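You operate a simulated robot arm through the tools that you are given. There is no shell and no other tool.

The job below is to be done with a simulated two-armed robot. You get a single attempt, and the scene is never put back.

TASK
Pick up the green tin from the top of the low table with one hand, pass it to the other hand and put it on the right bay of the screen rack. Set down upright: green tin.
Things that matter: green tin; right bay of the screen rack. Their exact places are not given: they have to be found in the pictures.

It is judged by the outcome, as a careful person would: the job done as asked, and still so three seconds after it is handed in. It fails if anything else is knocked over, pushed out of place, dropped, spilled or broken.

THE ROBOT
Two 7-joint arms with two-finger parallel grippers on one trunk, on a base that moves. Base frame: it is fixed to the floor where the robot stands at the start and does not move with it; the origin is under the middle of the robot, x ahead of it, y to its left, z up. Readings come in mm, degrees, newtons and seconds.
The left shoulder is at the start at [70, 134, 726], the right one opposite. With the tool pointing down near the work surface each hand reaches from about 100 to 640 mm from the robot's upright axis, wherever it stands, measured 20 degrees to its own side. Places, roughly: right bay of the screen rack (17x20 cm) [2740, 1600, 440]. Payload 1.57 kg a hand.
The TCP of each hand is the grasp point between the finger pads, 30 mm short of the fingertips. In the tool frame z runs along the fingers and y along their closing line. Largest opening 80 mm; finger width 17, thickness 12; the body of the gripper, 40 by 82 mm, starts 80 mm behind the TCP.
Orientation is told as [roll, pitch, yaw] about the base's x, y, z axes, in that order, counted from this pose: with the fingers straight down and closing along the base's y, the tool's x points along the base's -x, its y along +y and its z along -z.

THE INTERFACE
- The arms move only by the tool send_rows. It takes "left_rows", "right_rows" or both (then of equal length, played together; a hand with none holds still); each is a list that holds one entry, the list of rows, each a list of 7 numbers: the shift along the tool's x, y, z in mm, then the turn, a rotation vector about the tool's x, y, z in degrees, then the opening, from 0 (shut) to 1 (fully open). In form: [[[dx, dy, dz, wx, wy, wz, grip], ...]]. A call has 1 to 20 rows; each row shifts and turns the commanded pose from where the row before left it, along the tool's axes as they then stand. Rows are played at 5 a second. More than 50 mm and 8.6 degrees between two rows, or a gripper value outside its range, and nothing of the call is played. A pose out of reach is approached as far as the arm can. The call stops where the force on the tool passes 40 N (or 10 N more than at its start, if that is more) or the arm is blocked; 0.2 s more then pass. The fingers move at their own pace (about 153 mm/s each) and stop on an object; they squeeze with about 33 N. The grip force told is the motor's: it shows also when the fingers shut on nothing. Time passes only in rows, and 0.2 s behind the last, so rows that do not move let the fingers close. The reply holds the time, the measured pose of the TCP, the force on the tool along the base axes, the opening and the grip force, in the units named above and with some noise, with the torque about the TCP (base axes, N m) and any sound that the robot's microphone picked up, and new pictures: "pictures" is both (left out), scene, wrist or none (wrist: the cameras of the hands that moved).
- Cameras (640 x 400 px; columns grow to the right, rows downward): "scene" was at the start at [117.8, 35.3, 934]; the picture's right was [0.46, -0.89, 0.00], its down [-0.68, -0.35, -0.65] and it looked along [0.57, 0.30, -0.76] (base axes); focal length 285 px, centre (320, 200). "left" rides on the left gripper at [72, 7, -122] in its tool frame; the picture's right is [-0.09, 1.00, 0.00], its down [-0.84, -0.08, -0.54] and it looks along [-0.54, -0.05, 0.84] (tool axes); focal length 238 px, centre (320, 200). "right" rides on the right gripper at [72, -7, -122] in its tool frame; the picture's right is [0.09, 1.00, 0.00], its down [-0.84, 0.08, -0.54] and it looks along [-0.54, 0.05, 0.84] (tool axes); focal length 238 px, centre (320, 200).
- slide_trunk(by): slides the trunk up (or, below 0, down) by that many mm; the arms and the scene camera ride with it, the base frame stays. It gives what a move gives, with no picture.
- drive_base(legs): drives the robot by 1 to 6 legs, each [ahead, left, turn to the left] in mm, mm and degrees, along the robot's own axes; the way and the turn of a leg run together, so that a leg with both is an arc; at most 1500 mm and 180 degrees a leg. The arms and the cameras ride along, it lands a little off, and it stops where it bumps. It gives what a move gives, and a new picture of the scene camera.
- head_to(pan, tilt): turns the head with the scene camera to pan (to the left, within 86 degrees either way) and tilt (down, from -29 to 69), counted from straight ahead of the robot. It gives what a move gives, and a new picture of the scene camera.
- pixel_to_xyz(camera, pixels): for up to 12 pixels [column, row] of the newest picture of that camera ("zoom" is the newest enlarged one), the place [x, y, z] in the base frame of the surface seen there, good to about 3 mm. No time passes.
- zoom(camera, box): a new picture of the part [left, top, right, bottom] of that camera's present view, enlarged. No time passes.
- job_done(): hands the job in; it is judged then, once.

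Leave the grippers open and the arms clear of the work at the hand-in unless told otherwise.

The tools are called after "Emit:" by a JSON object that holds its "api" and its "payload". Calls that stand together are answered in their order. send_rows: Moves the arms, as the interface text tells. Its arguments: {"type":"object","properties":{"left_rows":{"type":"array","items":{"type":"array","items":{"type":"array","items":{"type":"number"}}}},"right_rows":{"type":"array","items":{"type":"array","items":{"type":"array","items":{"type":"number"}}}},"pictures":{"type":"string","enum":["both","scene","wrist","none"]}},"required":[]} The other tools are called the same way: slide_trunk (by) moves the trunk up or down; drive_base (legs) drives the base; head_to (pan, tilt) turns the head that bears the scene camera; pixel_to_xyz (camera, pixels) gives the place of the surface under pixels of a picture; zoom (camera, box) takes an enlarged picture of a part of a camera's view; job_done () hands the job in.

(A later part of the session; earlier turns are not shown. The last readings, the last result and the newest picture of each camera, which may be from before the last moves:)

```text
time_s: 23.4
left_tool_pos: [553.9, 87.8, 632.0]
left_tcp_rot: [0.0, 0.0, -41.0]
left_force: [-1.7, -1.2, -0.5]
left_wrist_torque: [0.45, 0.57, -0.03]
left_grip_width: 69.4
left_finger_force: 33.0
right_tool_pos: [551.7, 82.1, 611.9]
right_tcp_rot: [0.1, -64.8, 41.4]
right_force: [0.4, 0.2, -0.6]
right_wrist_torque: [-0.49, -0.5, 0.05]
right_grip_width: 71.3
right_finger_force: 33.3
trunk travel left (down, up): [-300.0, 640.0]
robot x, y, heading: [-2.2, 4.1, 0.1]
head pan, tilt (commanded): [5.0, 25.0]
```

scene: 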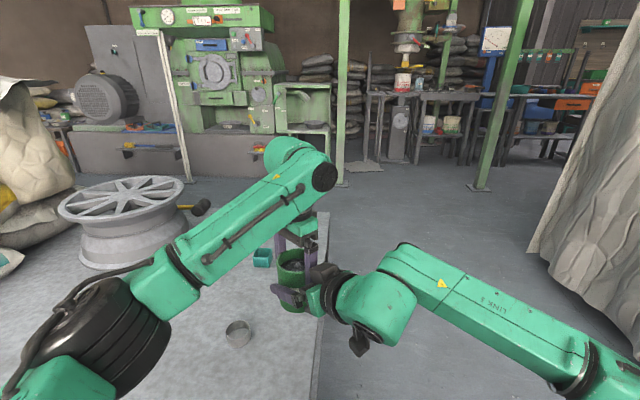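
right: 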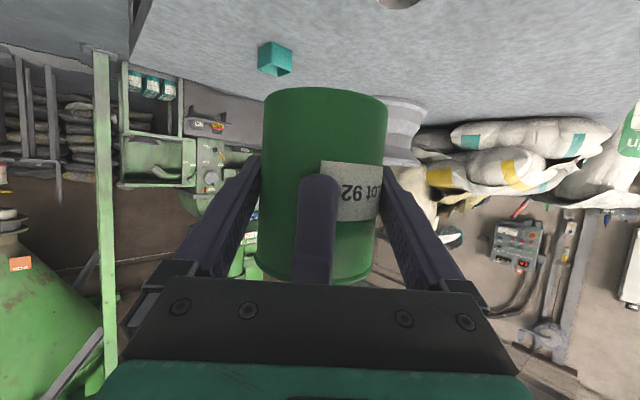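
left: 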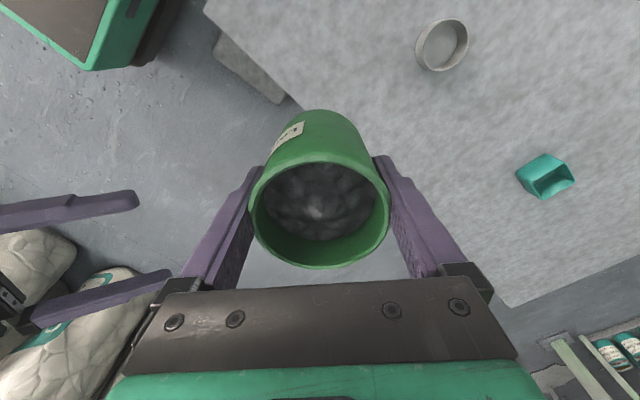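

The sideways force is gone, leaving a twisting torque of about 0.7 N m between the hands. The right opening reads 71.3 mm rather than 69.7 mm. I'll look closely at how the right fingers sit, since one may be on the label.

Emit:
{"api": "zoom", "payload": {"camera": "right", "box": [220, 70, 420, 300]}}

Emit:
{"api": "zoom", "payload": {"camera": "scene", "box": [250, 220, 350, 330]}}

Emit:
{"api": "zoom", "payload": {"camera": "left", "box": [180, 80, 460, 290]}}

```text
1.74 times, centred on (320, 185) of right
```

zoom: 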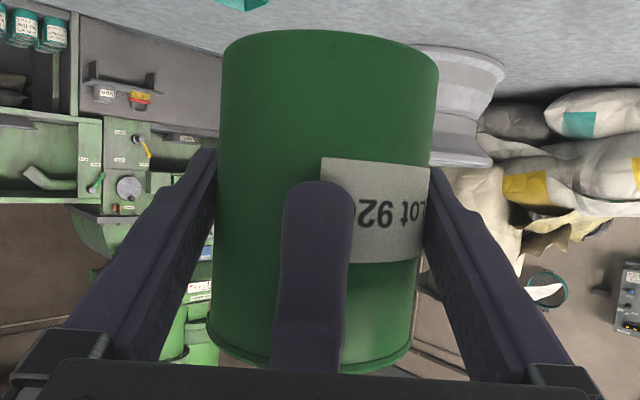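

```text
3.64 times, centred on (300, 275) of scene
```

zoom: 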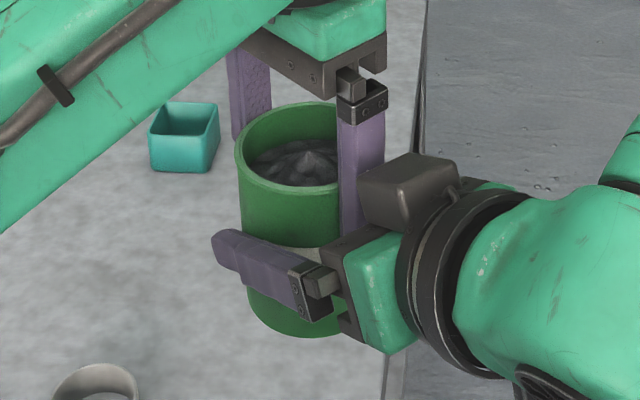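

```text
1.90 times, centred on (320, 185) of left
```

zoom: 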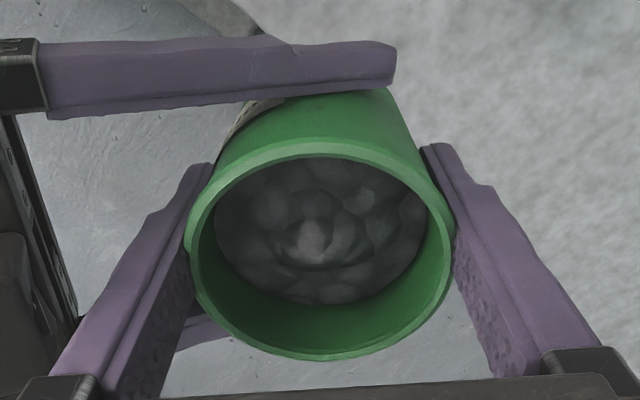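

The right finger lies over the label's edge, which explains the 1.5 mm extra, and the tin still looks upright and flush. The net force is near zero, so I'll open the left hand and leave the right closed.

Emit:
{"api": "send_rows", "payload": {"left_rows": [[[0, 0, 0, 0, 0, 0, 0.9], [0, 0, 0, 0, 0, 0, 0.95], [0, 0, 0, 0, 0, 0, 1], [0, 0, 0, 0, 0, 0, 1]]], "pictures": "both"}}

```text
time_s: 24.4
left_tool_pos: [552.9, 87.7, 632.4]
left_tcp_rot: [0.0, 0.0, -40.9]
left_force: [-0.4, 0.6, -0.5]
left_wrist_torque: [-0.02, 0.01, 0.02]
left_grip_width: 79.7
left_finger_force: 0.1
right_tool_pos: [550.7, 79.8, 612.7]
right_tcp_rot: [0.1, -64.8, 41.2]
right_force: [0.2, 0.1, -0.5]
right_wrist_torque: [-0.02, -0.02, 0.0]
right_grip_width: 71.2
right_finger_force: 33.2
trunk travel left (down, up): [-300.0, 640.0]
robot x, y, heading: [0.3, 0.5, 0.1]
head pan, tilt (commanded): [5.0, 25.0]
```

scene: 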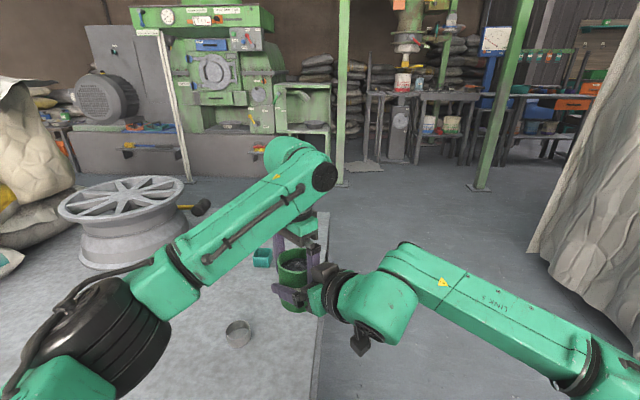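
left: 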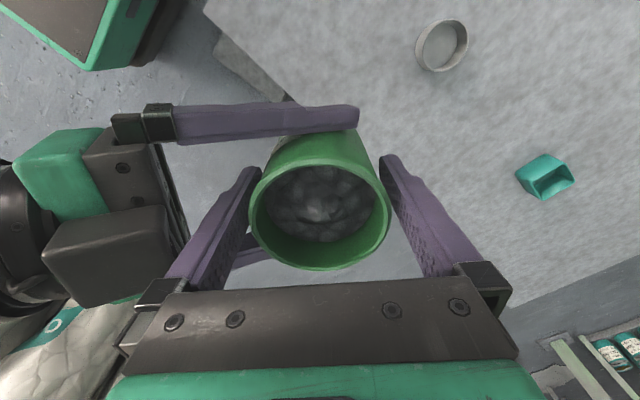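

The left fingers are open and clear of the tin, with both forces about zero. I'll raise the left hand straight up, slowly at first.

Emit:
{"api": "send_rows", "payload": {"left_rows": [[[0, 0, -8, 0, 0, 0, 1], [0, 0, -15, 0, 0, 0, 1], [0, 0, -20, 0, 0, 0, 1], [0, 0, -25, 0, 0, 0, 1], [0, 0, -30, 0, 0, 0, 1], [0, 0, -30, 0, 0, 0, 1], [0, 0, 0, 0, 0, 0, 1]]], "pictures": "both"}}

```text
time_s: 26.0
left_tool_pos: [546.6, 89.5, 766.1]
left_tcp_rot: [0.0, -0.1, -41.0]
left_force: [0.2, -0.2, -0.2]
left_wrist_torque: [0.0, 0.0, 0.02]
left_grip_width: 80.0
left_finger_force: 0.1
left hand out of reach, approached as far as the arm can: row 6
right_tool_pos: [550.9, 81.4, 612.4]
right_tcp_rot: [0.2, -64.7, 41.3]
right_force: [-0.1, 0.3, 0.8]
right_wrist_torque: [0.03, 0.03, 0.03]
right_grip_width: 71.3
right_finger_force: 33.5
trunk travel left (down, up): [-300.0, 640.0]
robot x, y, heading: [-1.4, -0.7, 0.0]
head pan, tilt (commanded): [5.0, 25.0]
```

scene: 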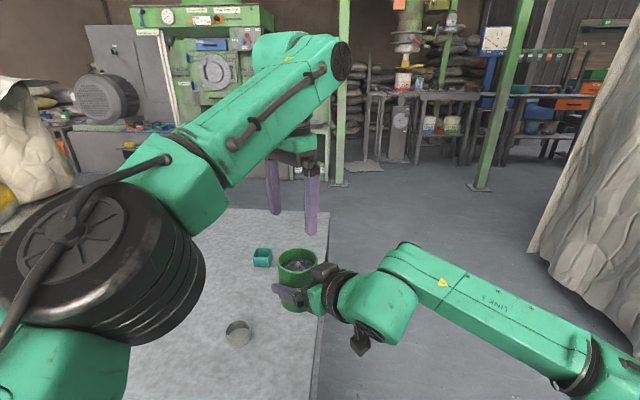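
left: 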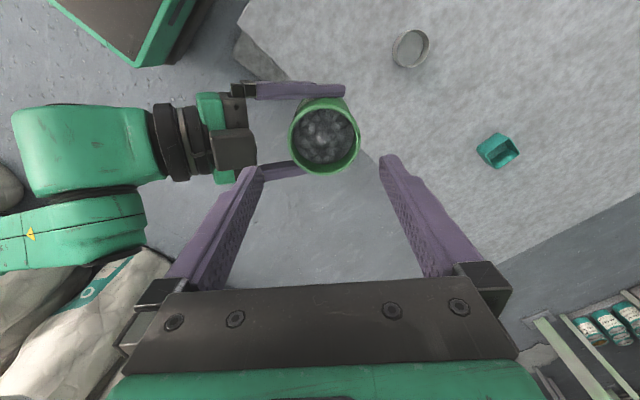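

The right hand now holds the tin alone and it's upright at about (555, 86). Next I'll check the obstacles along the drive: the green column's foot near (340, 185), the cabinet feet and the post foot.

Emit:
{"api": "pixel_to_xyz", "payload": {"camera": "scene", "pixels": [[341, 186], [338, 170], [478, 189], [330, 178], [288, 178], [190, 181], [318, 214], [322, 230], [530, 255], [560, 285], [400, 300], [268, 149]]}}

Emit:
{"api": "zoom", "payload": {"camera": "right", "box": [220, 70, 420, 300]}}

```text
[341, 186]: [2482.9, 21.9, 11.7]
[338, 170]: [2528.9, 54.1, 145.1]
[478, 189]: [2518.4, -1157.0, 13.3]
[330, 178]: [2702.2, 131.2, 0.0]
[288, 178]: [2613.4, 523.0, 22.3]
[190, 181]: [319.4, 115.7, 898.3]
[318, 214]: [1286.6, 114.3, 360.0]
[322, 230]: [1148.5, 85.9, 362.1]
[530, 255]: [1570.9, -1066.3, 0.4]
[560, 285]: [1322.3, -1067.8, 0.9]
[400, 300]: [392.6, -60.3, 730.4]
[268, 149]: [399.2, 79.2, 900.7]
```

```text
1.74 times, centred on (320, 185) of right
```

zoom: 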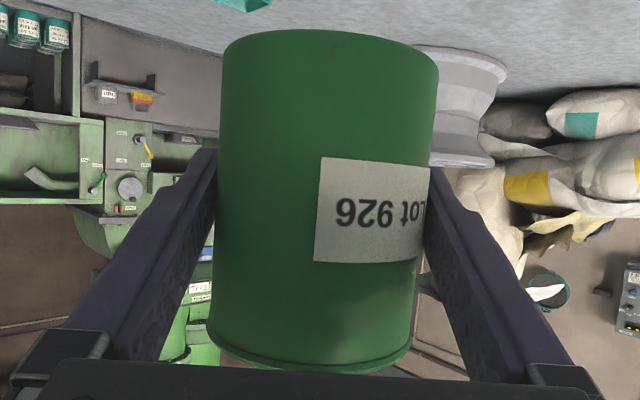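

Clear route: table corner at (1287, 114), green column at (2483, 22), sacks at y below -1000. I'll move the left hand back to the left and untwist it, then draw the right hand with the tin in a little.

Emit:
{"api": "send_rows", "payload": {"left_rows": [[[38.4, 12.2, 9.4, 0, 0, 0, 1], [38.4, 12.2, 9.4, 0, 0, 0, 1], [38.4, 12.2, 9.4, 0, 0, 0, 1], [38.4, 12.2, 9.4, 0, 0, 0, 1], [38.4, 12.2, 9.4, 0, 0, 0, 1], [38.4, 12.2, 9.4, 0, 0, 0, 1], [38.4, 12.2, 9.4, 0, 0, 0, 1], [0, 0, 0, 0, 0, -8.2, 1], [0, 0, 0, 0, 0, -8.2, 1], [0, 0, 0, 0, 0, -8.2, 1], [0, 0, 0, 0, 0, -8.2, 1], [0, 0, 0, 0, 0, -8.2, 1], [0, 0, 0, 0, 0, 0, 1]]], "right_rows": [[[0, 0, 0, 0, 0, 0, 0], [0, 0, 0, 0, 0, 0, 0], [0, 0, 0, 0, 0, 0, 0], [0, 0, 0, 0, 0, 0, 0], [0, 0, 0, 0, 0, 0, 0], [0, 0, 0, 0, 0, 0, 0], [0, 0, 0, 0, 0, 0, 0], [2, 0.5, -21, 0, 0, 0, 0], [2, 0.5, -21, 0, 0, 0, 0], [2, 0.5, -21, 0, 0, 0, 0], [2, 0.5, -21, 0, 0, 0, 0], [0, 0, 0, 0, 0, 0, 0], [0, 0, 0, 0, 0, 0, 0]]], "pictures": "both"}}

```text
time_s: 28.8
left_tool_pos: [399.4, 330.7, 699.0]
left_tcp_rot: [-0.1, 0.0, 0.1]
left_force: [-0.7, 0.7, -0.4]
left_wrist_torque: [0.02, 0.0, 0.02]
left_grip_width: 79.9
left_finger_force: 0.0
right_tool_pos: [489.2, 29.5, 640.9]
right_tcp_rot: [0.2, -64.9, 41.1]
right_force: [0.0, -0.1, -2.8]
right_wrist_torque: [-0.03, 0.01, -0.02]
right_grip_width: 71.3
right_finger_force: 33.5
trunk travel left (down, up): [-300.0, 640.0]
robot x, y, heading: [-3.0, 1.4, -0.1]
head pan, tilt (commanded): [5.0, 25.0]
```

scene: 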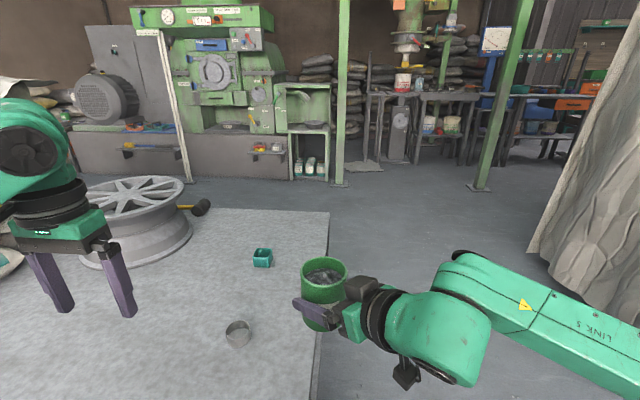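
right: 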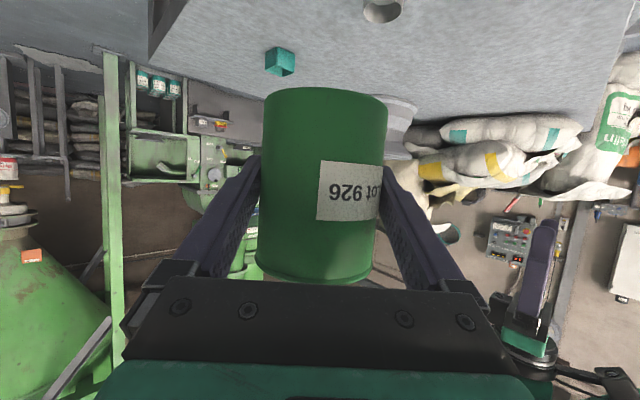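
left: 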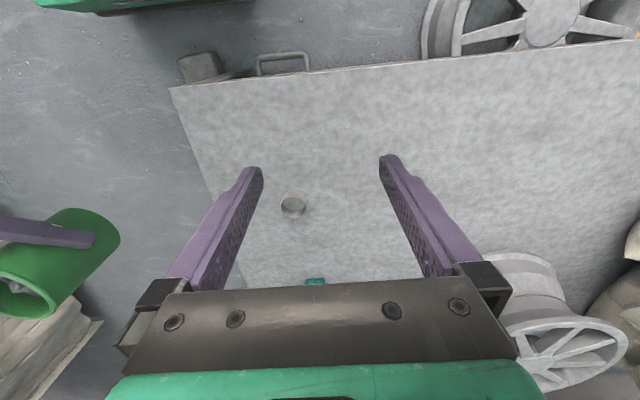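

The tin is held well (2.8 N weight). Before driving I'll check the right elbow's reach against the sacks, and the grey block on the floor near the table leg.

Emit:
{"api": "head_to", "payload": {"pan": -35, "tilt": 25}}

```text
time_s: 29.9
left_tool_pos: [399.6, 329.8, 698.7]
left_tcp_rot: [0.0, -0.1, 0.0]
left_force: [-0.1, -0.9, -0.1]
left_wrist_torque: [-0.02, -0.01, -0.05]
left_grip_width: 80.2
left_finger_force: 0.0
right_tool_pos: [489.8, 30.0, 642.3]
right_tcp_rot: [0.1, -64.8, 41.1]
right_force: [0.6, 0.0, -2.6]
right_wrist_torque: [0.0, 0.0, -0.04]
right_grip_width: 71.0
right_finger_force: 32.8
trunk travel left (down, up): [-300.0, 640.0]
robot x, y, heading: [-2.9, 0.9, 0.1]
head pan, tilt (commanded): [-35.0, 25.0]
```

scene: 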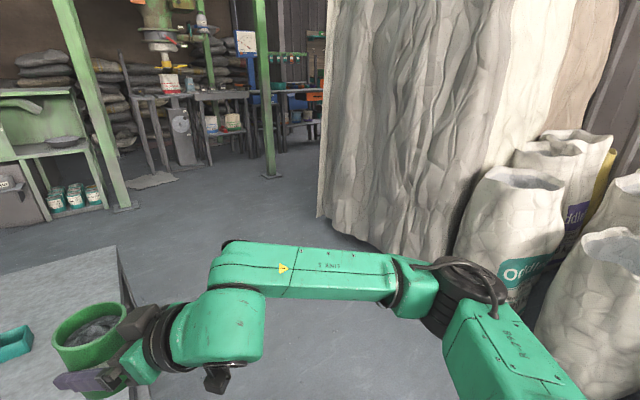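

Emit:
{"api": "pixel_to_xyz", "payload": {"camera": "scene", "pixels": [[470, 290], [500, 300], [440, 320], [410, 285], [560, 340], [320, 210], [340, 100], [400, 150], [440, 60], [470, 200], [410, 240], [350, 240]]}}

Emit:
{"api": "head_to", "payload": {"pan": 5, "tilt": 66}}

```text
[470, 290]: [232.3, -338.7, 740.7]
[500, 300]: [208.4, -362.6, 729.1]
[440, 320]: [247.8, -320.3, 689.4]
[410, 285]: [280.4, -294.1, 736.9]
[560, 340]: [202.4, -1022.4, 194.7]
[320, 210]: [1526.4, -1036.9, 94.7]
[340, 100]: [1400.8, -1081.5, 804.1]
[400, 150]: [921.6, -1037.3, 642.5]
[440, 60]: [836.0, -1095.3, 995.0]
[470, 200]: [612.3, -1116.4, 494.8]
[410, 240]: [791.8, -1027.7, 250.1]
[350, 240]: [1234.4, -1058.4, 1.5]
```

```text
time_s: 30.9
left_tool_pos: [398.5, 331.0, 699.4]
left_tcp_rot: [0.0, 0.1, -0.1]
left_force: [-0.1, -0.5, 0.5]
left_wrist_torque: [-0.01, 0.02, -0.01]
left_grip_width: 79.8
left_finger_force: 0.2
right_tool_pos: [489.7, 29.1, 642.1]
right_tcp_rot: [0.1, -64.7, 41.2]
right_force: [0.3, -0.5, -2.9]
right_wrist_torque: [0.01, -0.03, 0.0]
right_grip_width: 71.1
right_finger_force: 32.9
trunk travel left (down, up): [-300.0, 640.0]
robot x, y, heading: [-3.4, -0.3, -0.2]
head pan, tilt (commanded): [5.0, 66.0]
```

scene: 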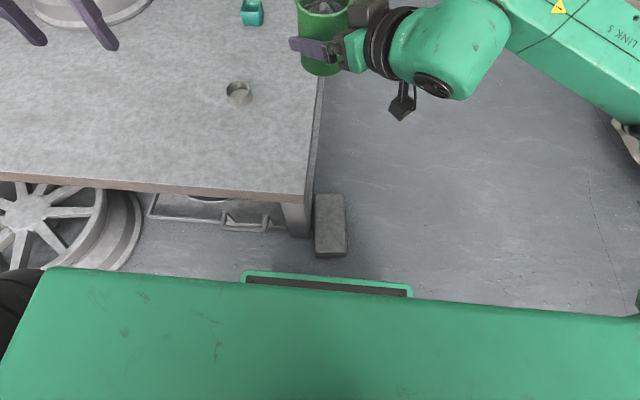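

The base's front shows at the bottom of the picture, with the grey block at (330, 225). I'll measure both, plus the table's front.

Emit:
{"api": "pixel_to_xyz", "payload": {"camera": "scene", "pixels": [[325, 276], [330, 292], [100, 290], [30, 330], [600, 325], [636, 345], [317, 256], [347, 256], [346, 196], [315, 195], [300, 180], [330, 225]]}}

```text
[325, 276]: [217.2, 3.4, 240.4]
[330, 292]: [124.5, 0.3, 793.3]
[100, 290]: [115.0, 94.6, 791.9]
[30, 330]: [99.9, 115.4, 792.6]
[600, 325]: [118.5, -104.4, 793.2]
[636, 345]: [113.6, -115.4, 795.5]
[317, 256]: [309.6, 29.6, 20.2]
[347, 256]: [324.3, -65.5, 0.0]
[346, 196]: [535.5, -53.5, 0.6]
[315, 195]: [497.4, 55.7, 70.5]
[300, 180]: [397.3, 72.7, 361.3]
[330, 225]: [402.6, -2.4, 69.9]
```

The base front is only about 220 mm ahead of the axis. The block spans y -55 to 50 and the table front is at x 397, so sliding right 450 mm is safe. I'll drive that leg and set the head to look ahead.

Emit:
{"api": "drive_base", "payload": {"legs": [[0, -450, 0]]}}

Emit:
{"api": "head_to", "payload": {"pan": 0, "tilt": 25}}

```text
time_s: 33.6
left_tool_pos: [400.5, -117.6, 699.1]
left_tcp_rot: [-0.1, 0.0, -0.2]
left_force: [0.4, -0.6, -0.3]
left_wrist_torque: [0.01, 0.01, -0.02]
left_grip_width: 80.0
left_finger_force: 0.0
right_tool_pos: [490.1, -419.9, 641.4]
right_tcp_rot: [0.2, -64.8, 41.0]
right_force: [0.1, 0.0, -3.4]
right_wrist_torque: [0.01, 0.0, 0.01]
right_grip_width: 71.1
right_finger_force: 32.7
trunk travel left (down, up): [-300.0, 640.0]
robot x, y, heading: [-2.6, -445.2, -0.1]
head pan, tilt (commanded): [5.0, 66.0]
```

scene: 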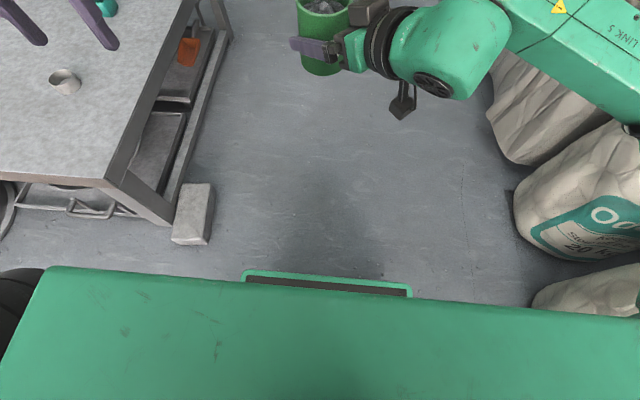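

```text
time_s: 34.7
left_tool_pos: [399.9, -117.7, 699.3]
left_tcp_rot: [-0.1, 0.0, -0.1]
left_force: [-0.5, 0.4, 0.3]
left_wrist_torque: [-0.03, 0.01, 0.04]
left_grip_width: 79.9
left_finger_force: 0.0
right_tool_pos: [489.2, -418.8, 641.2]
right_tcp_rot: [0.1, -64.8, 41.2]
right_force: [-0.4, 0.4, -3.8]
right_wrist_torque: [-0.05, 0.0, 0.04]
right_grip_width: 71.3
right_finger_force: 33.8
trunk travel left (down, up): [-300.0, 640.0]
robot x, y, heading: [-4.3, -446.9, -0.0]
head pan, tilt (commanded): [0.0, 25.0]
```

scene: 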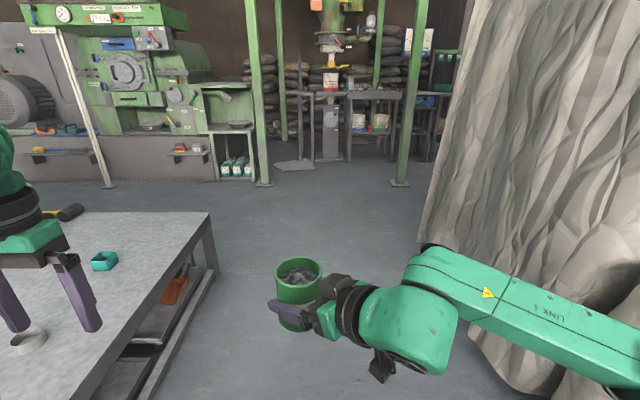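

The aisle ahead is clear. I'll drive straight ahead 1500 mm, then 230 mm more, keeping well short of the green columns.

Emit:
{"api": "drive_base", "payload": {"legs": [[1500, 0, 0], [230, 0, 0]]}}

Emit:
{"api": "head_to", "payload": {"pan": 60, "tilt": 20}}

```text
time_s: 43.5
left_tool_pos: [2133.4, -113.7, 698.7]
left_tcp_rot: [-0.1, 0.1, 0.2]
left_force: [-0.8, 0.4, -0.5]
left_wrist_torque: [-0.03, 0.0, 0.0]
left_grip_width: 80.0
left_finger_force: 0.1
right_tool_pos: [2224.1, -413.9, 640.6]
right_tcp_rot: [0.1, -64.6, 41.5]
right_force: [-1.4, -1.0, -2.5]
right_wrist_torque: [-0.02, 0.0, 0.0]
right_grip_width: 71.3
right_finger_force: 33.0
trunk travel left (down, up): [-300.0, 640.0]
robot x, y, heading: [1735.9, -446.4, 0.3]
head pan, tilt (commanded): [0.0, 25.0]
```

scene: 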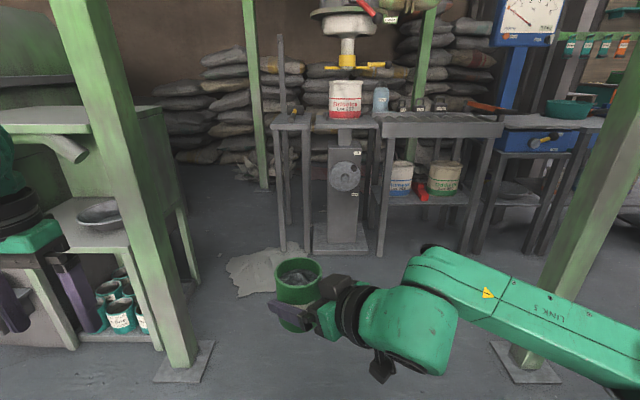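

```text
time_s: 44.8
left_tool_pos: [2131.8, -113.9, 700.7]
left_tcp_rot: [0.1, 0.0, 0.3]
left_force: [0.7, 0.8, 0.2]
left_wrist_torque: [0.03, 0.02, -0.02]
left_grip_width: 80.1
left_finger_force: 0.1
right_tool_pos: [2223.0, -414.5, 640.6]
right_tcp_rot: [0.1, -64.8, 41.4]
right_force: [0.5, 0.3, -2.4]
right_wrist_torque: [-0.05, 0.0, -0.02]
right_grip_width: 71.0
right_finger_force: 33.1
trunk travel left (down, up): [-300.0, 640.0]
robot x, y, heading: [1737.3, -446.4, 0.2]
head pan, tilt (commanded): [60.0, 20.0]
```

scene: 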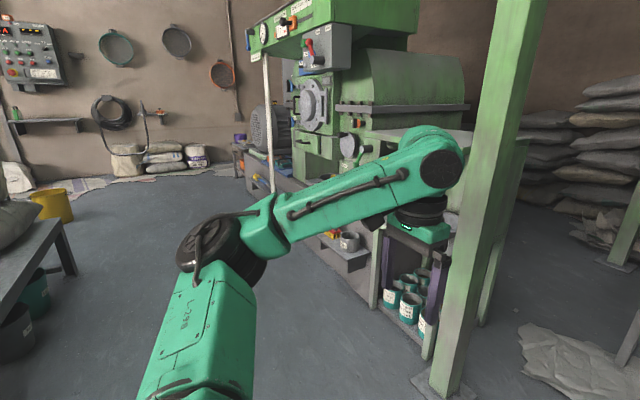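

The way to the left looks open. I'll measure the yellow bucket at (52, 215), the dark buckets at the left, the table corner and the post to fix the path.

Emit:
{"api": "pixel_to_xyz", "payload": {"camera": "scene", "pixels": [[52, 218], [40, 315], [30, 350], [72, 272], [62, 226], [268, 190], [275, 150], [120, 180], [215, 180], [105, 280], [150, 240], [345, 245]]}}

Emit:
{"api": "zoom", "payload": {"camera": "scene", "box": [180, 90, 380, 260]}}

```text
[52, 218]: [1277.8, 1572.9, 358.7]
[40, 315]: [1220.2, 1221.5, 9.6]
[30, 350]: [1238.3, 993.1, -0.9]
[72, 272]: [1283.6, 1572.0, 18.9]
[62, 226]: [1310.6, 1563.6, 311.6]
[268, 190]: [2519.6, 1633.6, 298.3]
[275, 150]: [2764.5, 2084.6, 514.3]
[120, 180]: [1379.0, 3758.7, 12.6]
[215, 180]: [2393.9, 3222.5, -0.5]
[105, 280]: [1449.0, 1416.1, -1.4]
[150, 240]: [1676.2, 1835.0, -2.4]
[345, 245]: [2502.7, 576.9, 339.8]
```

```text
2.35 times, centred on (280, 175) of scene
```

zoom: 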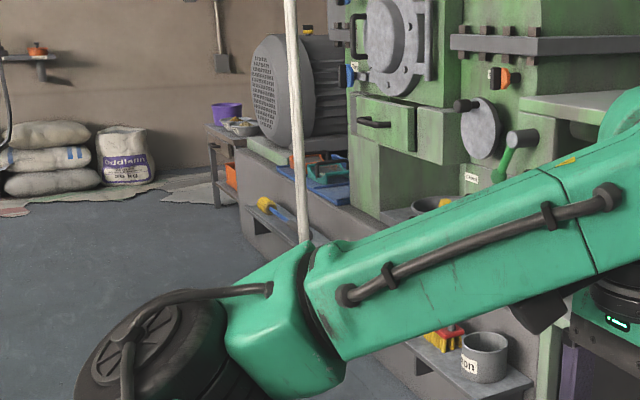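

The table ends at x of about 1300 and the floor left of it is empty. Strafing left at x 1737 keeps the tin (front at x of about 2265) clear of the column, shelf and post. I'll drive left 2250 mm.

Emit:
{"api": "drive_base", "payload": {"legs": [[0, 1400, 0], [0, 850, 0]]}}

Emit:
{"api": "head_to", "payload": {"pan": -10, "tilt": 25}}

```text
time_s: 55.9
left_tool_pos: [2135.5, 2138.1, 699.2]
left_tcp_rot: [-0.1, 0.0, -0.1]
left_force: [-0.1, 0.0, -0.1]
left_wrist_torque: [0.01, -0.03, 0.01]
left_grip_width: 80.0
left_finger_force: 0.0
right_tool_pos: [2224.5, 1836.7, 641.3]
right_tcp_rot: [0.1, -64.7, 41.1]
right_force: [0.4, -0.3, -3.9]
right_wrist_torque: [0.01, 0.03, 0.01]
right_grip_width: 71.4
right_finger_force: 32.9
trunk travel left (down, up): [-300.0, 640.0]
robot x, y, heading: [1734.2, 1807.4, -0.1]
head pan, tilt (commanded): [60.0, 20.0]
```

scene: 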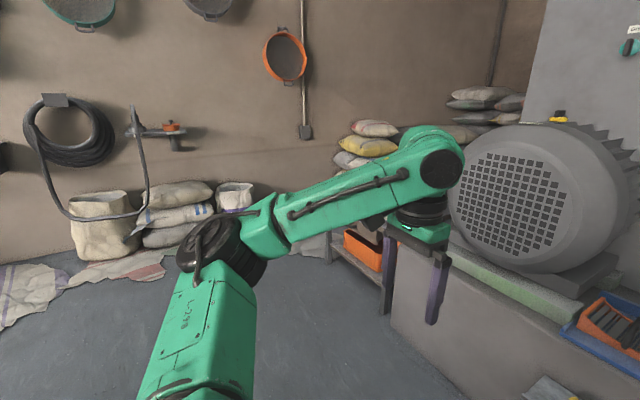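

```text
time_s: 57.3
left_tool_pos: [2136.6, 2138.4, 699.4]
left_tcp_rot: [0.0, 0.0, -0.1]
left_force: [1.3, -0.2, -0.5]
left_wrist_torque: [0.0, -0.02, -0.02]
left_grip_width: 80.0
left_finger_force: 0.0
right_tool_pos: [2224.8, 1836.9, 641.2]
right_tcp_rot: [0.2, -64.6, 41.1]
right_force: [-0.3, 0.6, -2.8]
right_wrist_torque: [0.0, 0.0, -0.03]
right_grip_width: 71.2
right_finger_force: 32.8
trunk travel left (down, up): [-300.0, 640.0]
robot x, y, heading: [1733.7, 1807.8, -0.0]
head pan, tilt (commanded): [-10.0, 25.0]
```

scene: 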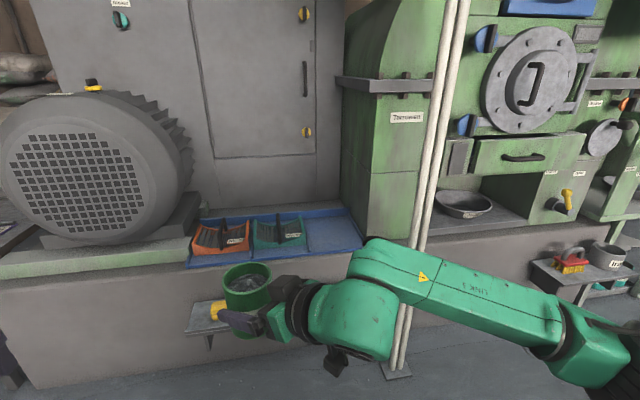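

Now the blue rack is plain: an orange screen box in the left bay, a teal one in the middle, and an empty right bay around (333, 235). I'll enlarge it and measure.

Emit:
{"api": "zoom", "payload": {"camera": "scene", "box": [180, 170, 400, 300]}}

Emit:
{"api": "pixel_to_xyz", "payload": {"camera": "scene", "pixels": [[310, 252], [360, 245], [340, 212], [303, 217], [333, 232], [335, 210], [298, 216], [306, 240], [350, 225], [320, 240], [356, 240], [290, 245]]}}

Emit:
{"api": "pixel_to_xyz", "payload": {"camera": "scene", "pixels": [[385, 375], [425, 230], [455, 60], [410, 290], [300, 300], [150, 330], [215, 320], [185, 180], [160, 130], [375, 220], [365, 150], [260, 230]]}}

```text
2.91 times, centred on (290, 235) of scene
```

zoom: 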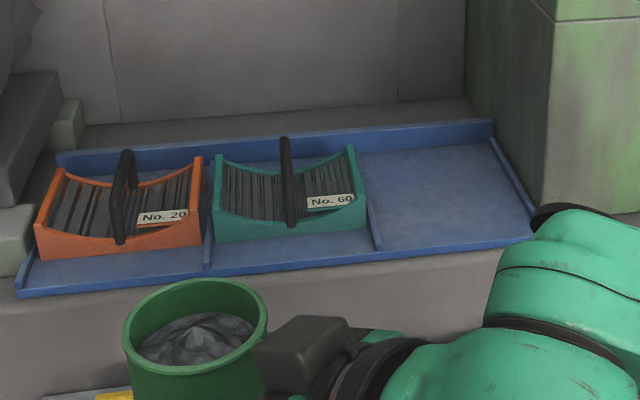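

```text
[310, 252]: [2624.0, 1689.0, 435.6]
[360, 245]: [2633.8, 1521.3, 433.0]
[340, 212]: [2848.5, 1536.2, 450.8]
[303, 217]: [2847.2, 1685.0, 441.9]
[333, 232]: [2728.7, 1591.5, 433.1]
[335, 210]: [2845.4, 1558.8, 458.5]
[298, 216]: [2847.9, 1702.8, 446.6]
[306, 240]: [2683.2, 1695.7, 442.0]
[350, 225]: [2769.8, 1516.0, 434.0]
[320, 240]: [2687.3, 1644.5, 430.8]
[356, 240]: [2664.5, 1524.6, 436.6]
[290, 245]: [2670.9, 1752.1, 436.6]
```

```text
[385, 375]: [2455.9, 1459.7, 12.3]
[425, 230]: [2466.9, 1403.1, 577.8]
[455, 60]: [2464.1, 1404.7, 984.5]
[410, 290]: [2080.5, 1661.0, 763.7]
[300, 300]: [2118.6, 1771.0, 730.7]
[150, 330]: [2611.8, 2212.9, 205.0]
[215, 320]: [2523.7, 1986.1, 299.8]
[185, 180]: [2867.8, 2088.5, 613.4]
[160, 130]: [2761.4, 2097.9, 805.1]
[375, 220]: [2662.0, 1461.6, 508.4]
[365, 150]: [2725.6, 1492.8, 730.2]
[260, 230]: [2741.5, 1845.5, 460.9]
```

The right bay spans x 2624–2845 and y 1515–1690, with its floor at z of about 432 and its centre near (2740, 1602). The machine's wall is on its right and the teal box on its left. I'll measure the post's edges, the teal box's handle and the brush shelf more exactly.

Emit:
{"api": "pixel_to_xyz", "payload": {"camera": "scene", "pixels": [[415, 230], [433, 222], [410, 330], [278, 220], [281, 250], [256, 225], [302, 232], [195, 325], [240, 335], [150, 240], [100, 270], [190, 215]]}}

Emit:
{"api": "zoom", "payload": {"camera": "scene", "box": [180, 260, 440, 400]}}

```text
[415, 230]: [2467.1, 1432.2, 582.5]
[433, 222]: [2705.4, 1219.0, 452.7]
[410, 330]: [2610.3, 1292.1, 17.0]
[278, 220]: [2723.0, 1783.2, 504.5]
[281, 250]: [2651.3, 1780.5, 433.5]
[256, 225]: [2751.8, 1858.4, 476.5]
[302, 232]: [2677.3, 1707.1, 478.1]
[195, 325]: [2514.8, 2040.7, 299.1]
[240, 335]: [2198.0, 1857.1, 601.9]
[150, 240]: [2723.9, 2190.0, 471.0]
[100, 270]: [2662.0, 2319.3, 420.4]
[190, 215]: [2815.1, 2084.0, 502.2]
```

```text
2.46 times, centred on (310, 330) of scene
```

zoom: 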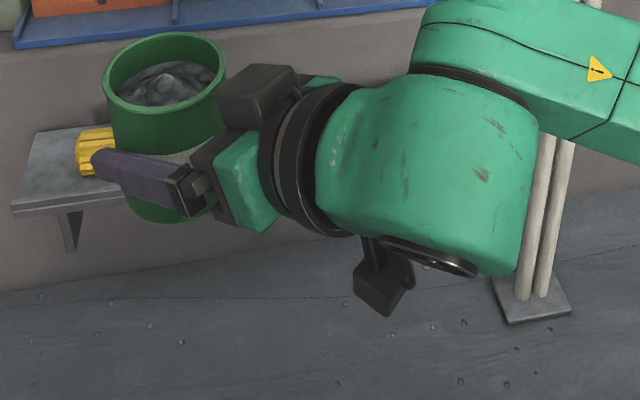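

I'll check how low the camera box under the right wrist hangs compared with the tin's bottom, since it'll come near the rack's front.

Emit:
{"api": "pixel_to_xyz", "payload": {"camera": "scene", "pixels": [[334, 360], [336, 367], [340, 372], [345, 362], [330, 368], [355, 352], [365, 355], [247, 337], [250, 340], [285, 285], [300, 290], [390, 355]]}}

```text
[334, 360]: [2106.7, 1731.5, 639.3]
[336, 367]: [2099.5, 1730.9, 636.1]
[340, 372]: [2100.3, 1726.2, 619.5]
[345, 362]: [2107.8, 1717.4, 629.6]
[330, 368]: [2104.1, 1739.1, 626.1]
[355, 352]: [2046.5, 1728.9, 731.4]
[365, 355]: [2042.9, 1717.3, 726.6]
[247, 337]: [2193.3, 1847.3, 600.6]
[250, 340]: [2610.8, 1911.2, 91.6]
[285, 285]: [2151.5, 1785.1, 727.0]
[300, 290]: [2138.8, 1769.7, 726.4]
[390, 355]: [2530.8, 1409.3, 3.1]
```

The camera box's lowest point is about 20 mm above the tin's bottom and 160 mm behind it, so it'll stay in front of the rack. Next I'll fold the left hand back and up, away from the motor, and turn the right hand's yaw from 41° to 30° with the tin upright.

Emit:
{"api": "send_rows", "payload": {"left_rows": [[[36, 0, -12, 0, 0, 0, 1], [36, 0, -12, 0, 0, 0, 1], [36, 0, -12, 0, 0, 0, 1], [36, 0, -12, 0, 0, 0, 1], [36, 0, -12, 0, 0, 0, 1], [0, 0, 0, 0, 0, 0, 1]]], "right_rows": [[[-6, 0, 13, 0, 0, 0, 0], [-6, 0, 13, 0, 0, 0, 0], [0, 0, 0, 3.3, 0, 1.55, 0], [0, 0, 0, 3.3, 0, 1.55, 0], [0, 0, 0, 3.3, 0, 1.55, 0], [0, 0, 0, 0, 0, 0, 0]]], "pictures": "both"}}

```text
time_s: 58.7
left_tool_pos: [2032.1, 2072.7, 731.5]
left_tcp_rot: [0.0, 0.1, -0.1]
left_force: [0.6, -0.2, 0.3]
left_wrist_torque: [0.02, 0.0, -0.02]
left_grip_width: 79.8
left_finger_force: 0.1
left hand out of reach, approached as far as the arm can: row 2, 3, 4, 5
right_tool_pos: [2245.9, 1855.6, 640.7]
right_tcp_rot: [0.0, -64.8, 30.1]
right_force: [-1.1, -0.1, -2.4]
right_wrist_torque: [-0.02, 0.02, 0.0]
right_grip_width: 70.9
right_finger_force: 32.7
trunk travel left (down, up): [-300.0, 640.0]
robot x, y, heading: [1733.5, 1806.5, 0.1]
head pan, tilt (commanded): [-10.0, 25.0]
```

scene: 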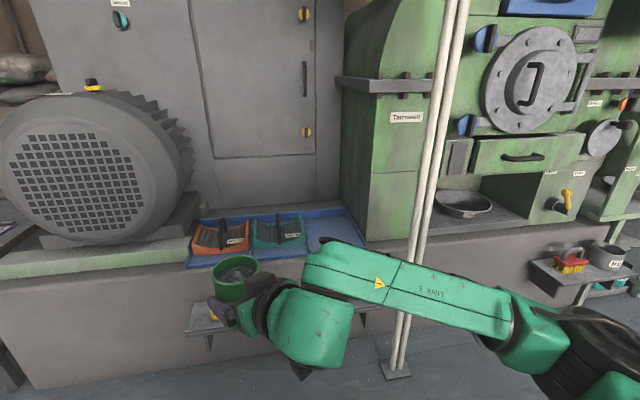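
right: 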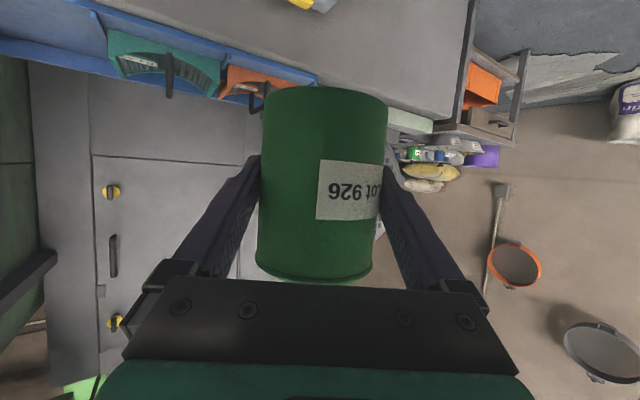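
left: 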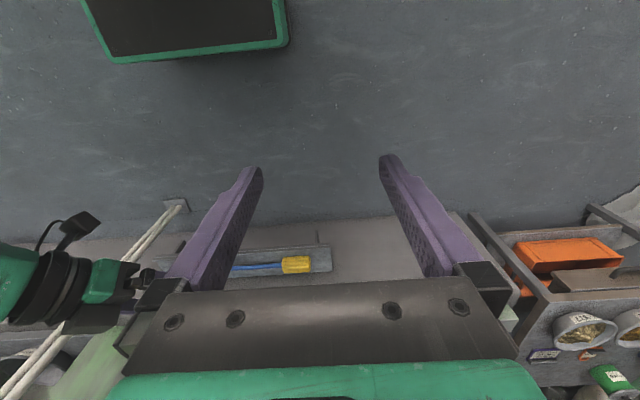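

The right hand is at yaw 30°, upright and firm. I'll now turn the robot 30° to the right and approach the rack, stopping a bit short to look.

Emit:
{"api": "drive_base", "payload": {"legs": [[0, 0, -30], [280, 258, 0]]}}

Emit:
{"api": "head_to", "payload": {"pan": 5, "tilt": 45}}

```text
time_s: 62.6
left_tool_pos: [2496.2, 1970.3, 731.7]
left_tcp_rot: [0.0, -0.1, -30.4]
left_force: [0.2, -0.7, 0.3]
left_wrist_torque: [-0.01, 0.03, 0.0]
left_grip_width: 80.1
left_finger_force: 0.1
right_tool_pos: [2571.1, 1672.9, 638.8]
right_tcp_rot: [0.0, -64.8, -0.1]
right_force: [0.9, -0.7, -2.9]
right_wrist_torque: [0.01, 0.05, -0.02]
right_grip_width: 71.2
right_finger_force: 32.7
trunk travel left (down, up): [-300.0, 640.0]
robot x, y, heading: [2101.0, 1890.9, -30.6]
head pan, tilt (commanded): [-10.0, 25.0]
```

scene: 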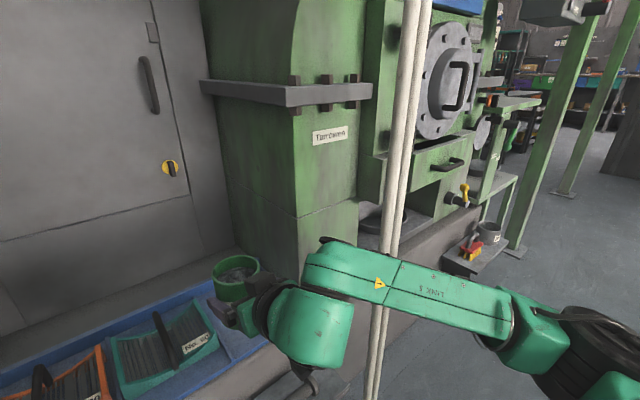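

```text
time_s: 63.4
left_tool_pos: [2495.6, 1969.7, 732.6]
left_tcp_rot: [0.0, -0.1, -30.4]
left_force: [-1.1, 0.1, 0.3]
left_wrist_torque: [0.0, 0.01, -0.03]
left_grip_width: 80.1
left_finger_force: 0.0
right_tool_pos: [2570.1, 1673.7, 640.2]
right_tcp_rot: [0.0, -64.7, 0.0]
right_force: [0.7, 0.3, -3.2]
right_wrist_torque: [0.03, -0.01, -0.01]
right_grip_width: 71.1
right_finger_force: 32.6
trunk travel left (down, up): [-300.0, 640.0]
robot x, y, heading: [2107.8, 1897.7, -30.2]
head pan, tilt (commanded): [5.0, 45.0]
```

scene: 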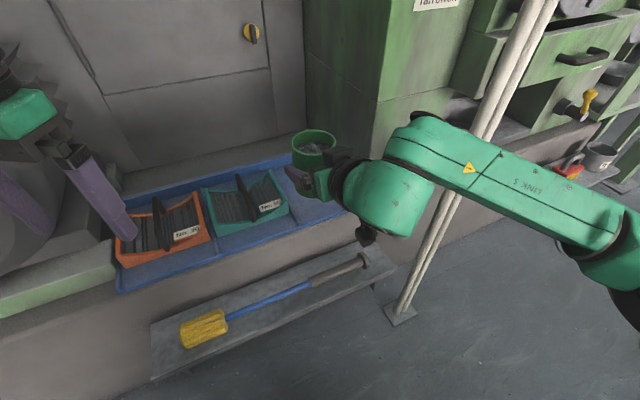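

The robot is at (2105, 1893) facing -30°, and the right hand points straight along +x toward the rack at (2570, 1673, 640). Nothing is close. I'll creep 60 mm closer in x.

Emit:
{"api": "drive_base", "payload": {"legs": [[52, 30, 0]]}}

```text
time_s: 64.4
left_tool_pos: [2556.8, 1969.1, 732.5]
left_tcp_rot: [0.0, 0.1, -30.4]
left_force: [-0.2, 0.8, -0.8]
left_wrist_torque: [0.06, 0.03, -0.02]
left_grip_width: 80.4
left_finger_force: 0.0
right_tool_pos: [2630.5, 1673.7, 640.2]
right_tcp_rot: [0.0, -64.7, 0.0]
right_force: [0.3, 0.2, -3.4]
right_wrist_torque: [-0.01, 0.05, 0.0]
right_grip_width: 71.3
right_finger_force: 32.7
trunk travel left (down, up): [-300.0, 640.0]
robot x, y, heading: [2163.8, 1887.0, -30.2]
head pan, tilt (commanded): [5.0, 45.0]
```

scene: 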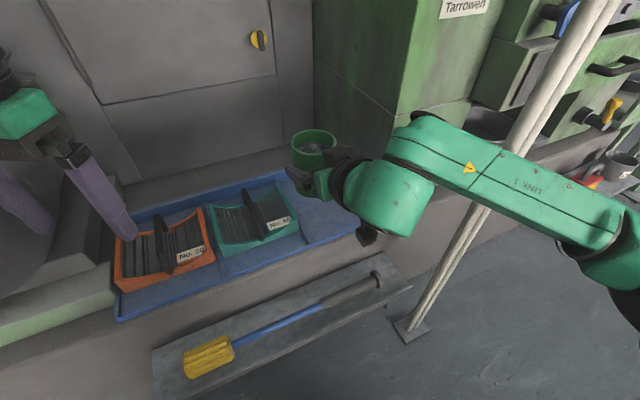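

The tin is over the rack's front edge at (2636, 1674), with its bottom near z 590. I'll move it horizontally to above the bay's centre, grasp point to (2732, 1602).

Emit:
{"api": "send_rows", "payload": {"right_rows": [[[-8.7, -14.3, 18.4, 0, 0, 0, 0], [-8.7, -14.3, 18.4, 0, 0, 0, 0], [-8.7, -14.3, 18.4, 0, 0, 0, 0], [-8.7, -14.3, 18.4, 0, 0, 0, 0], [-8.7, -14.3, 18.4, 0, 0, 0, 0], [0, 0, 0, 0, 0, 0, 0]]], "pictures": "both"}}

```text
time_s: 65.8
left_tool_pos: [2555.7, 1970.3, 732.5]
left_tcp_rot: [0.0, 0.0, -30.4]
left_force: [0.5, 0.3, 0.7]
left_wrist_torque: [0.06, -0.02, -0.01]
left_grip_width: 80.0
left_finger_force: 0.0
right_tool_pos: [2732.1, 1602.5, 640.6]
right_tcp_rot: [0.0, -64.7, 0.0]
right_force: [0.3, -0.2, -3.0]
right_wrist_torque: [-0.01, 0.01, -0.01]
right_grip_width: 71.3
right_finger_force: 32.9
trunk travel left (down, up): [-300.0, 640.0]
robot x, y, heading: [2164.6, 1890.4, -30.7]
head pan, tilt (commanded): [5.0, 45.0]
```

scene: 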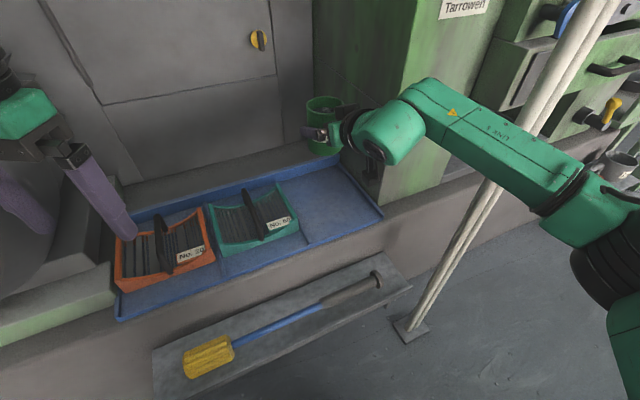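
right: 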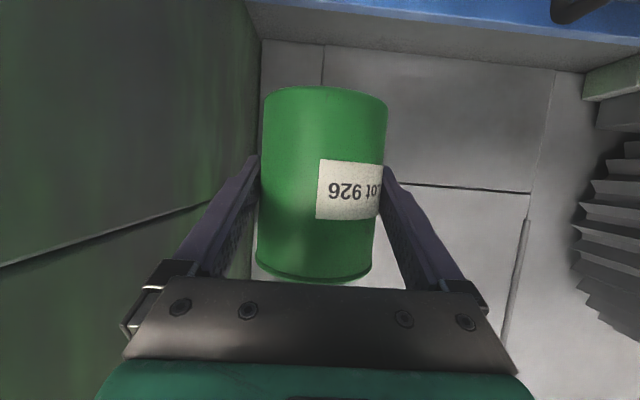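

The tin is above the bay. I'll verify the forearm's distance from the post, and measure the bay floor again from here.

Emit:
{"api": "pixel_to_xyz", "payload": {"camera": "scene", "pixels": [[500, 130], [540, 165], [470, 165], [500, 190], [545, 215], [480, 220], [540, 100], [325, 200], [345, 190], [310, 215], [350, 215], [330, 178]]}}

Emit:
{"api": "zoom", "payload": {"camera": "scene", "box": [270, 80, 400, 240]}}

```text
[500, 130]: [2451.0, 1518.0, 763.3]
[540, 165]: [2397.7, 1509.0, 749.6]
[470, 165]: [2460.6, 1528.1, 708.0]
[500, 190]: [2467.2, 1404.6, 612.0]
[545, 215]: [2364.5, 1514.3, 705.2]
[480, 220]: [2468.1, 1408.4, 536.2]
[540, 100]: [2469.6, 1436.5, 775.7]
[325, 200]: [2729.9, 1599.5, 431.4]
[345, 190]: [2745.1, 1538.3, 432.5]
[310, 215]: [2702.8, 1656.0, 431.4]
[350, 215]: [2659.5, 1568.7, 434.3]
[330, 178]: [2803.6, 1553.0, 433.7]
```

```text
2.50 times, centred on (335, 160) of scene
```

zoom: 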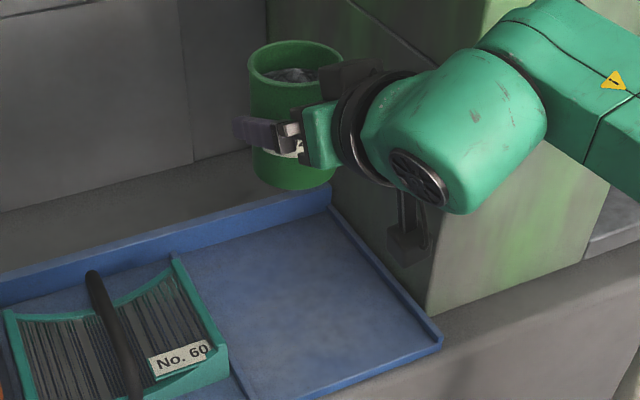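

The forearm passes near the post, so I'll measure its far (right) edge and the post's near edge before lowering.

Emit:
{"api": "pixel_to_xyz", "payload": {"camera": "scene", "pixels": [[440, 84], [465, 95], [490, 107], [515, 121], [540, 138], [570, 155], [505, 140], [535, 122], [548, 75], [520, 128], [475, 200], [585, 175]]}}

Emit:
{"api": "zoom", "payload": {"camera": "scene", "box": [400, 50, 640, 250]}}

```text
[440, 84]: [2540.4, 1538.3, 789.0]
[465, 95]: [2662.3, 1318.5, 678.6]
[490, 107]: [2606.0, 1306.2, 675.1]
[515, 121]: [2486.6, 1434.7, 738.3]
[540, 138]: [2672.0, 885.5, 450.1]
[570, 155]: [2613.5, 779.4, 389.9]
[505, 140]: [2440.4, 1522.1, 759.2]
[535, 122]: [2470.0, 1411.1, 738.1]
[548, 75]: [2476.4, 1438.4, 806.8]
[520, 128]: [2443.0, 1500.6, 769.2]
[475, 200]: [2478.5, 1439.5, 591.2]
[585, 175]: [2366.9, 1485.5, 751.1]
```

```text
2.00 times, centred on (520, 150) of scene
```

zoom: 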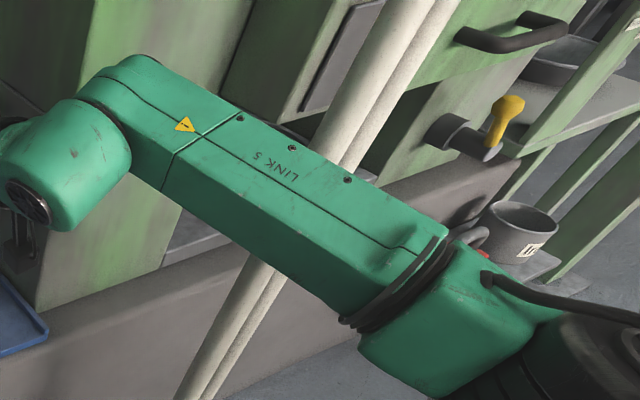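

The forearm's far edge (y about 1497) clears the post (y 1438) by about 60 mm. Lowering the trunk keeps that clearance, so I'll slide it down 110 mm, bringing the tin's bottom to about z 480.

Emit:
{"api": "slide_trunk", "payload": {"by": -110}}

Emit:
{"api": "head_to", "payload": {"pan": 5, "tilt": 40}}

```text
time_s: 67.2
left_tool_pos: [2555.8, 1970.5, 622.3]
left_tcp_rot: [-0.1, -0.1, -30.4]
left_force: [0.0, 0.2, -0.7]
left_wrist_torque: [0.04, -0.01, -0.01]
left_grip_width: 80.1
left_finger_force: 0.1
right_tool_pos: [2731.4, 1603.0, 531.2]
right_tcp_rot: [0.1, -64.7, -0.1]
right_force: [-0.2, -0.9, -3.3]
right_wrist_torque: [-0.02, 0.04, 0.01]
right_grip_width: 71.2
right_finger_force: 33.4
trunk travel left (down, up): [-190.0, 750.0]
robot x, y, heading: [2163.8, 1890.4, -30.6]
head pan, tilt (commanded): [5.0, 45.0]
```

```text
time_s: 67.9
left_tool_pos: [2556.5, 1969.9, 621.9]
left_tcp_rot: [0.0, 0.0, -30.4]
left_force: [0.1, 0.0, -0.4]
left_wrist_torque: [0.03, 0.03, -0.02]
left_grip_width: 80.0
left_finger_force: 0.0
right_tool_pos: [2731.8, 1601.9, 530.3]
right_tcp_rot: [0.1, -64.7, -0.1]
right_force: [-0.9, -0.6, -2.5]
right_wrist_torque: [0.01, -0.01, 0.0]
right_grip_width: 71.2
right_finger_force: 32.6
trunk travel left (down, up): [-190.0, 750.0]
robot x, y, heading: [2161.2, 1888.6, -30.4]
head pan, tilt (commanded): [5.0, 40.0]
```

scene: 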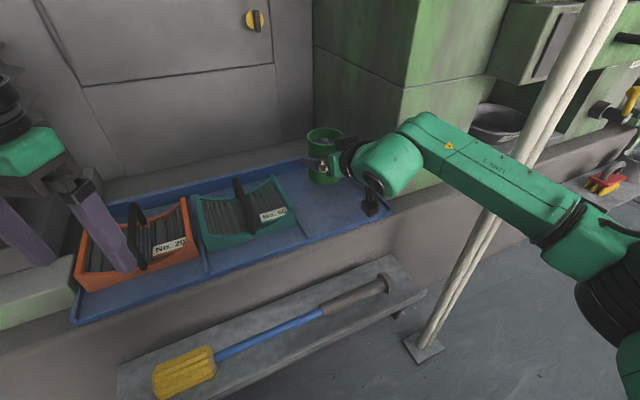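

The tin hovers about 48 mm above the bay. I'll enlarge the view and measure the tin's rim and base to confirm its place and that it's upright.

Emit:
{"api": "zoom", "payload": {"camera": "scene", "box": [250, 100, 420, 260]}}

Emit:
{"api": "pixel_to_xyz", "payload": {"camera": "scene", "pixels": [[308, 137], [322, 148], [325, 129], [343, 135], [314, 180], [325, 185], [310, 150], [318, 172], [370, 200], [368, 213], [372, 190], [318, 225]]}}

Emit:
{"api": "zoom", "payload": {"camera": "right", "box": [200, 0, 440, 300]}}

```text
2.50 times, centred on (335, 180) of scene
```

zoom: 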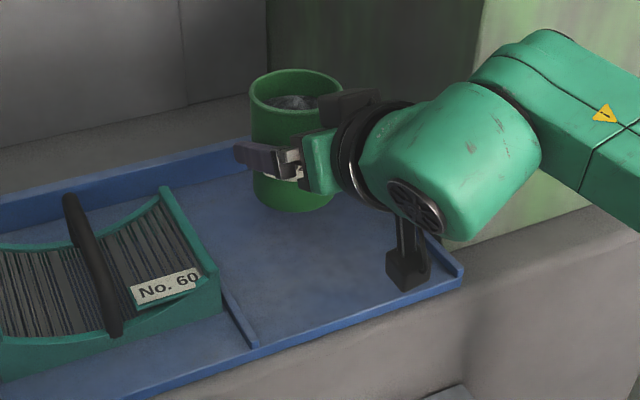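

```text
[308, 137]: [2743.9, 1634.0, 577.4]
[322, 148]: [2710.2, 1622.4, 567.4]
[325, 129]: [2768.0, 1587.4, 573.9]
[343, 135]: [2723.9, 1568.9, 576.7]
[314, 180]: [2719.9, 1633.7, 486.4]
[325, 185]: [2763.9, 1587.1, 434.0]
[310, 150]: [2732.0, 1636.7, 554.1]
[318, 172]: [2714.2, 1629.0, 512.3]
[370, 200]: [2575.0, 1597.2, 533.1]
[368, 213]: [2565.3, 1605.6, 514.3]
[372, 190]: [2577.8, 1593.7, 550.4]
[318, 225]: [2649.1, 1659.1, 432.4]
```

```text
1.33 times, centred on (320, 150) of right
```

zoom: 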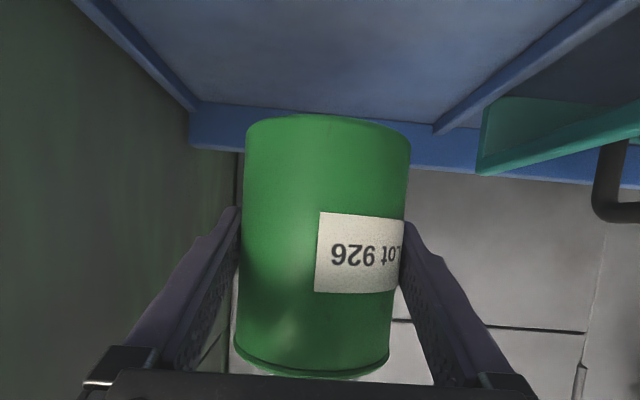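

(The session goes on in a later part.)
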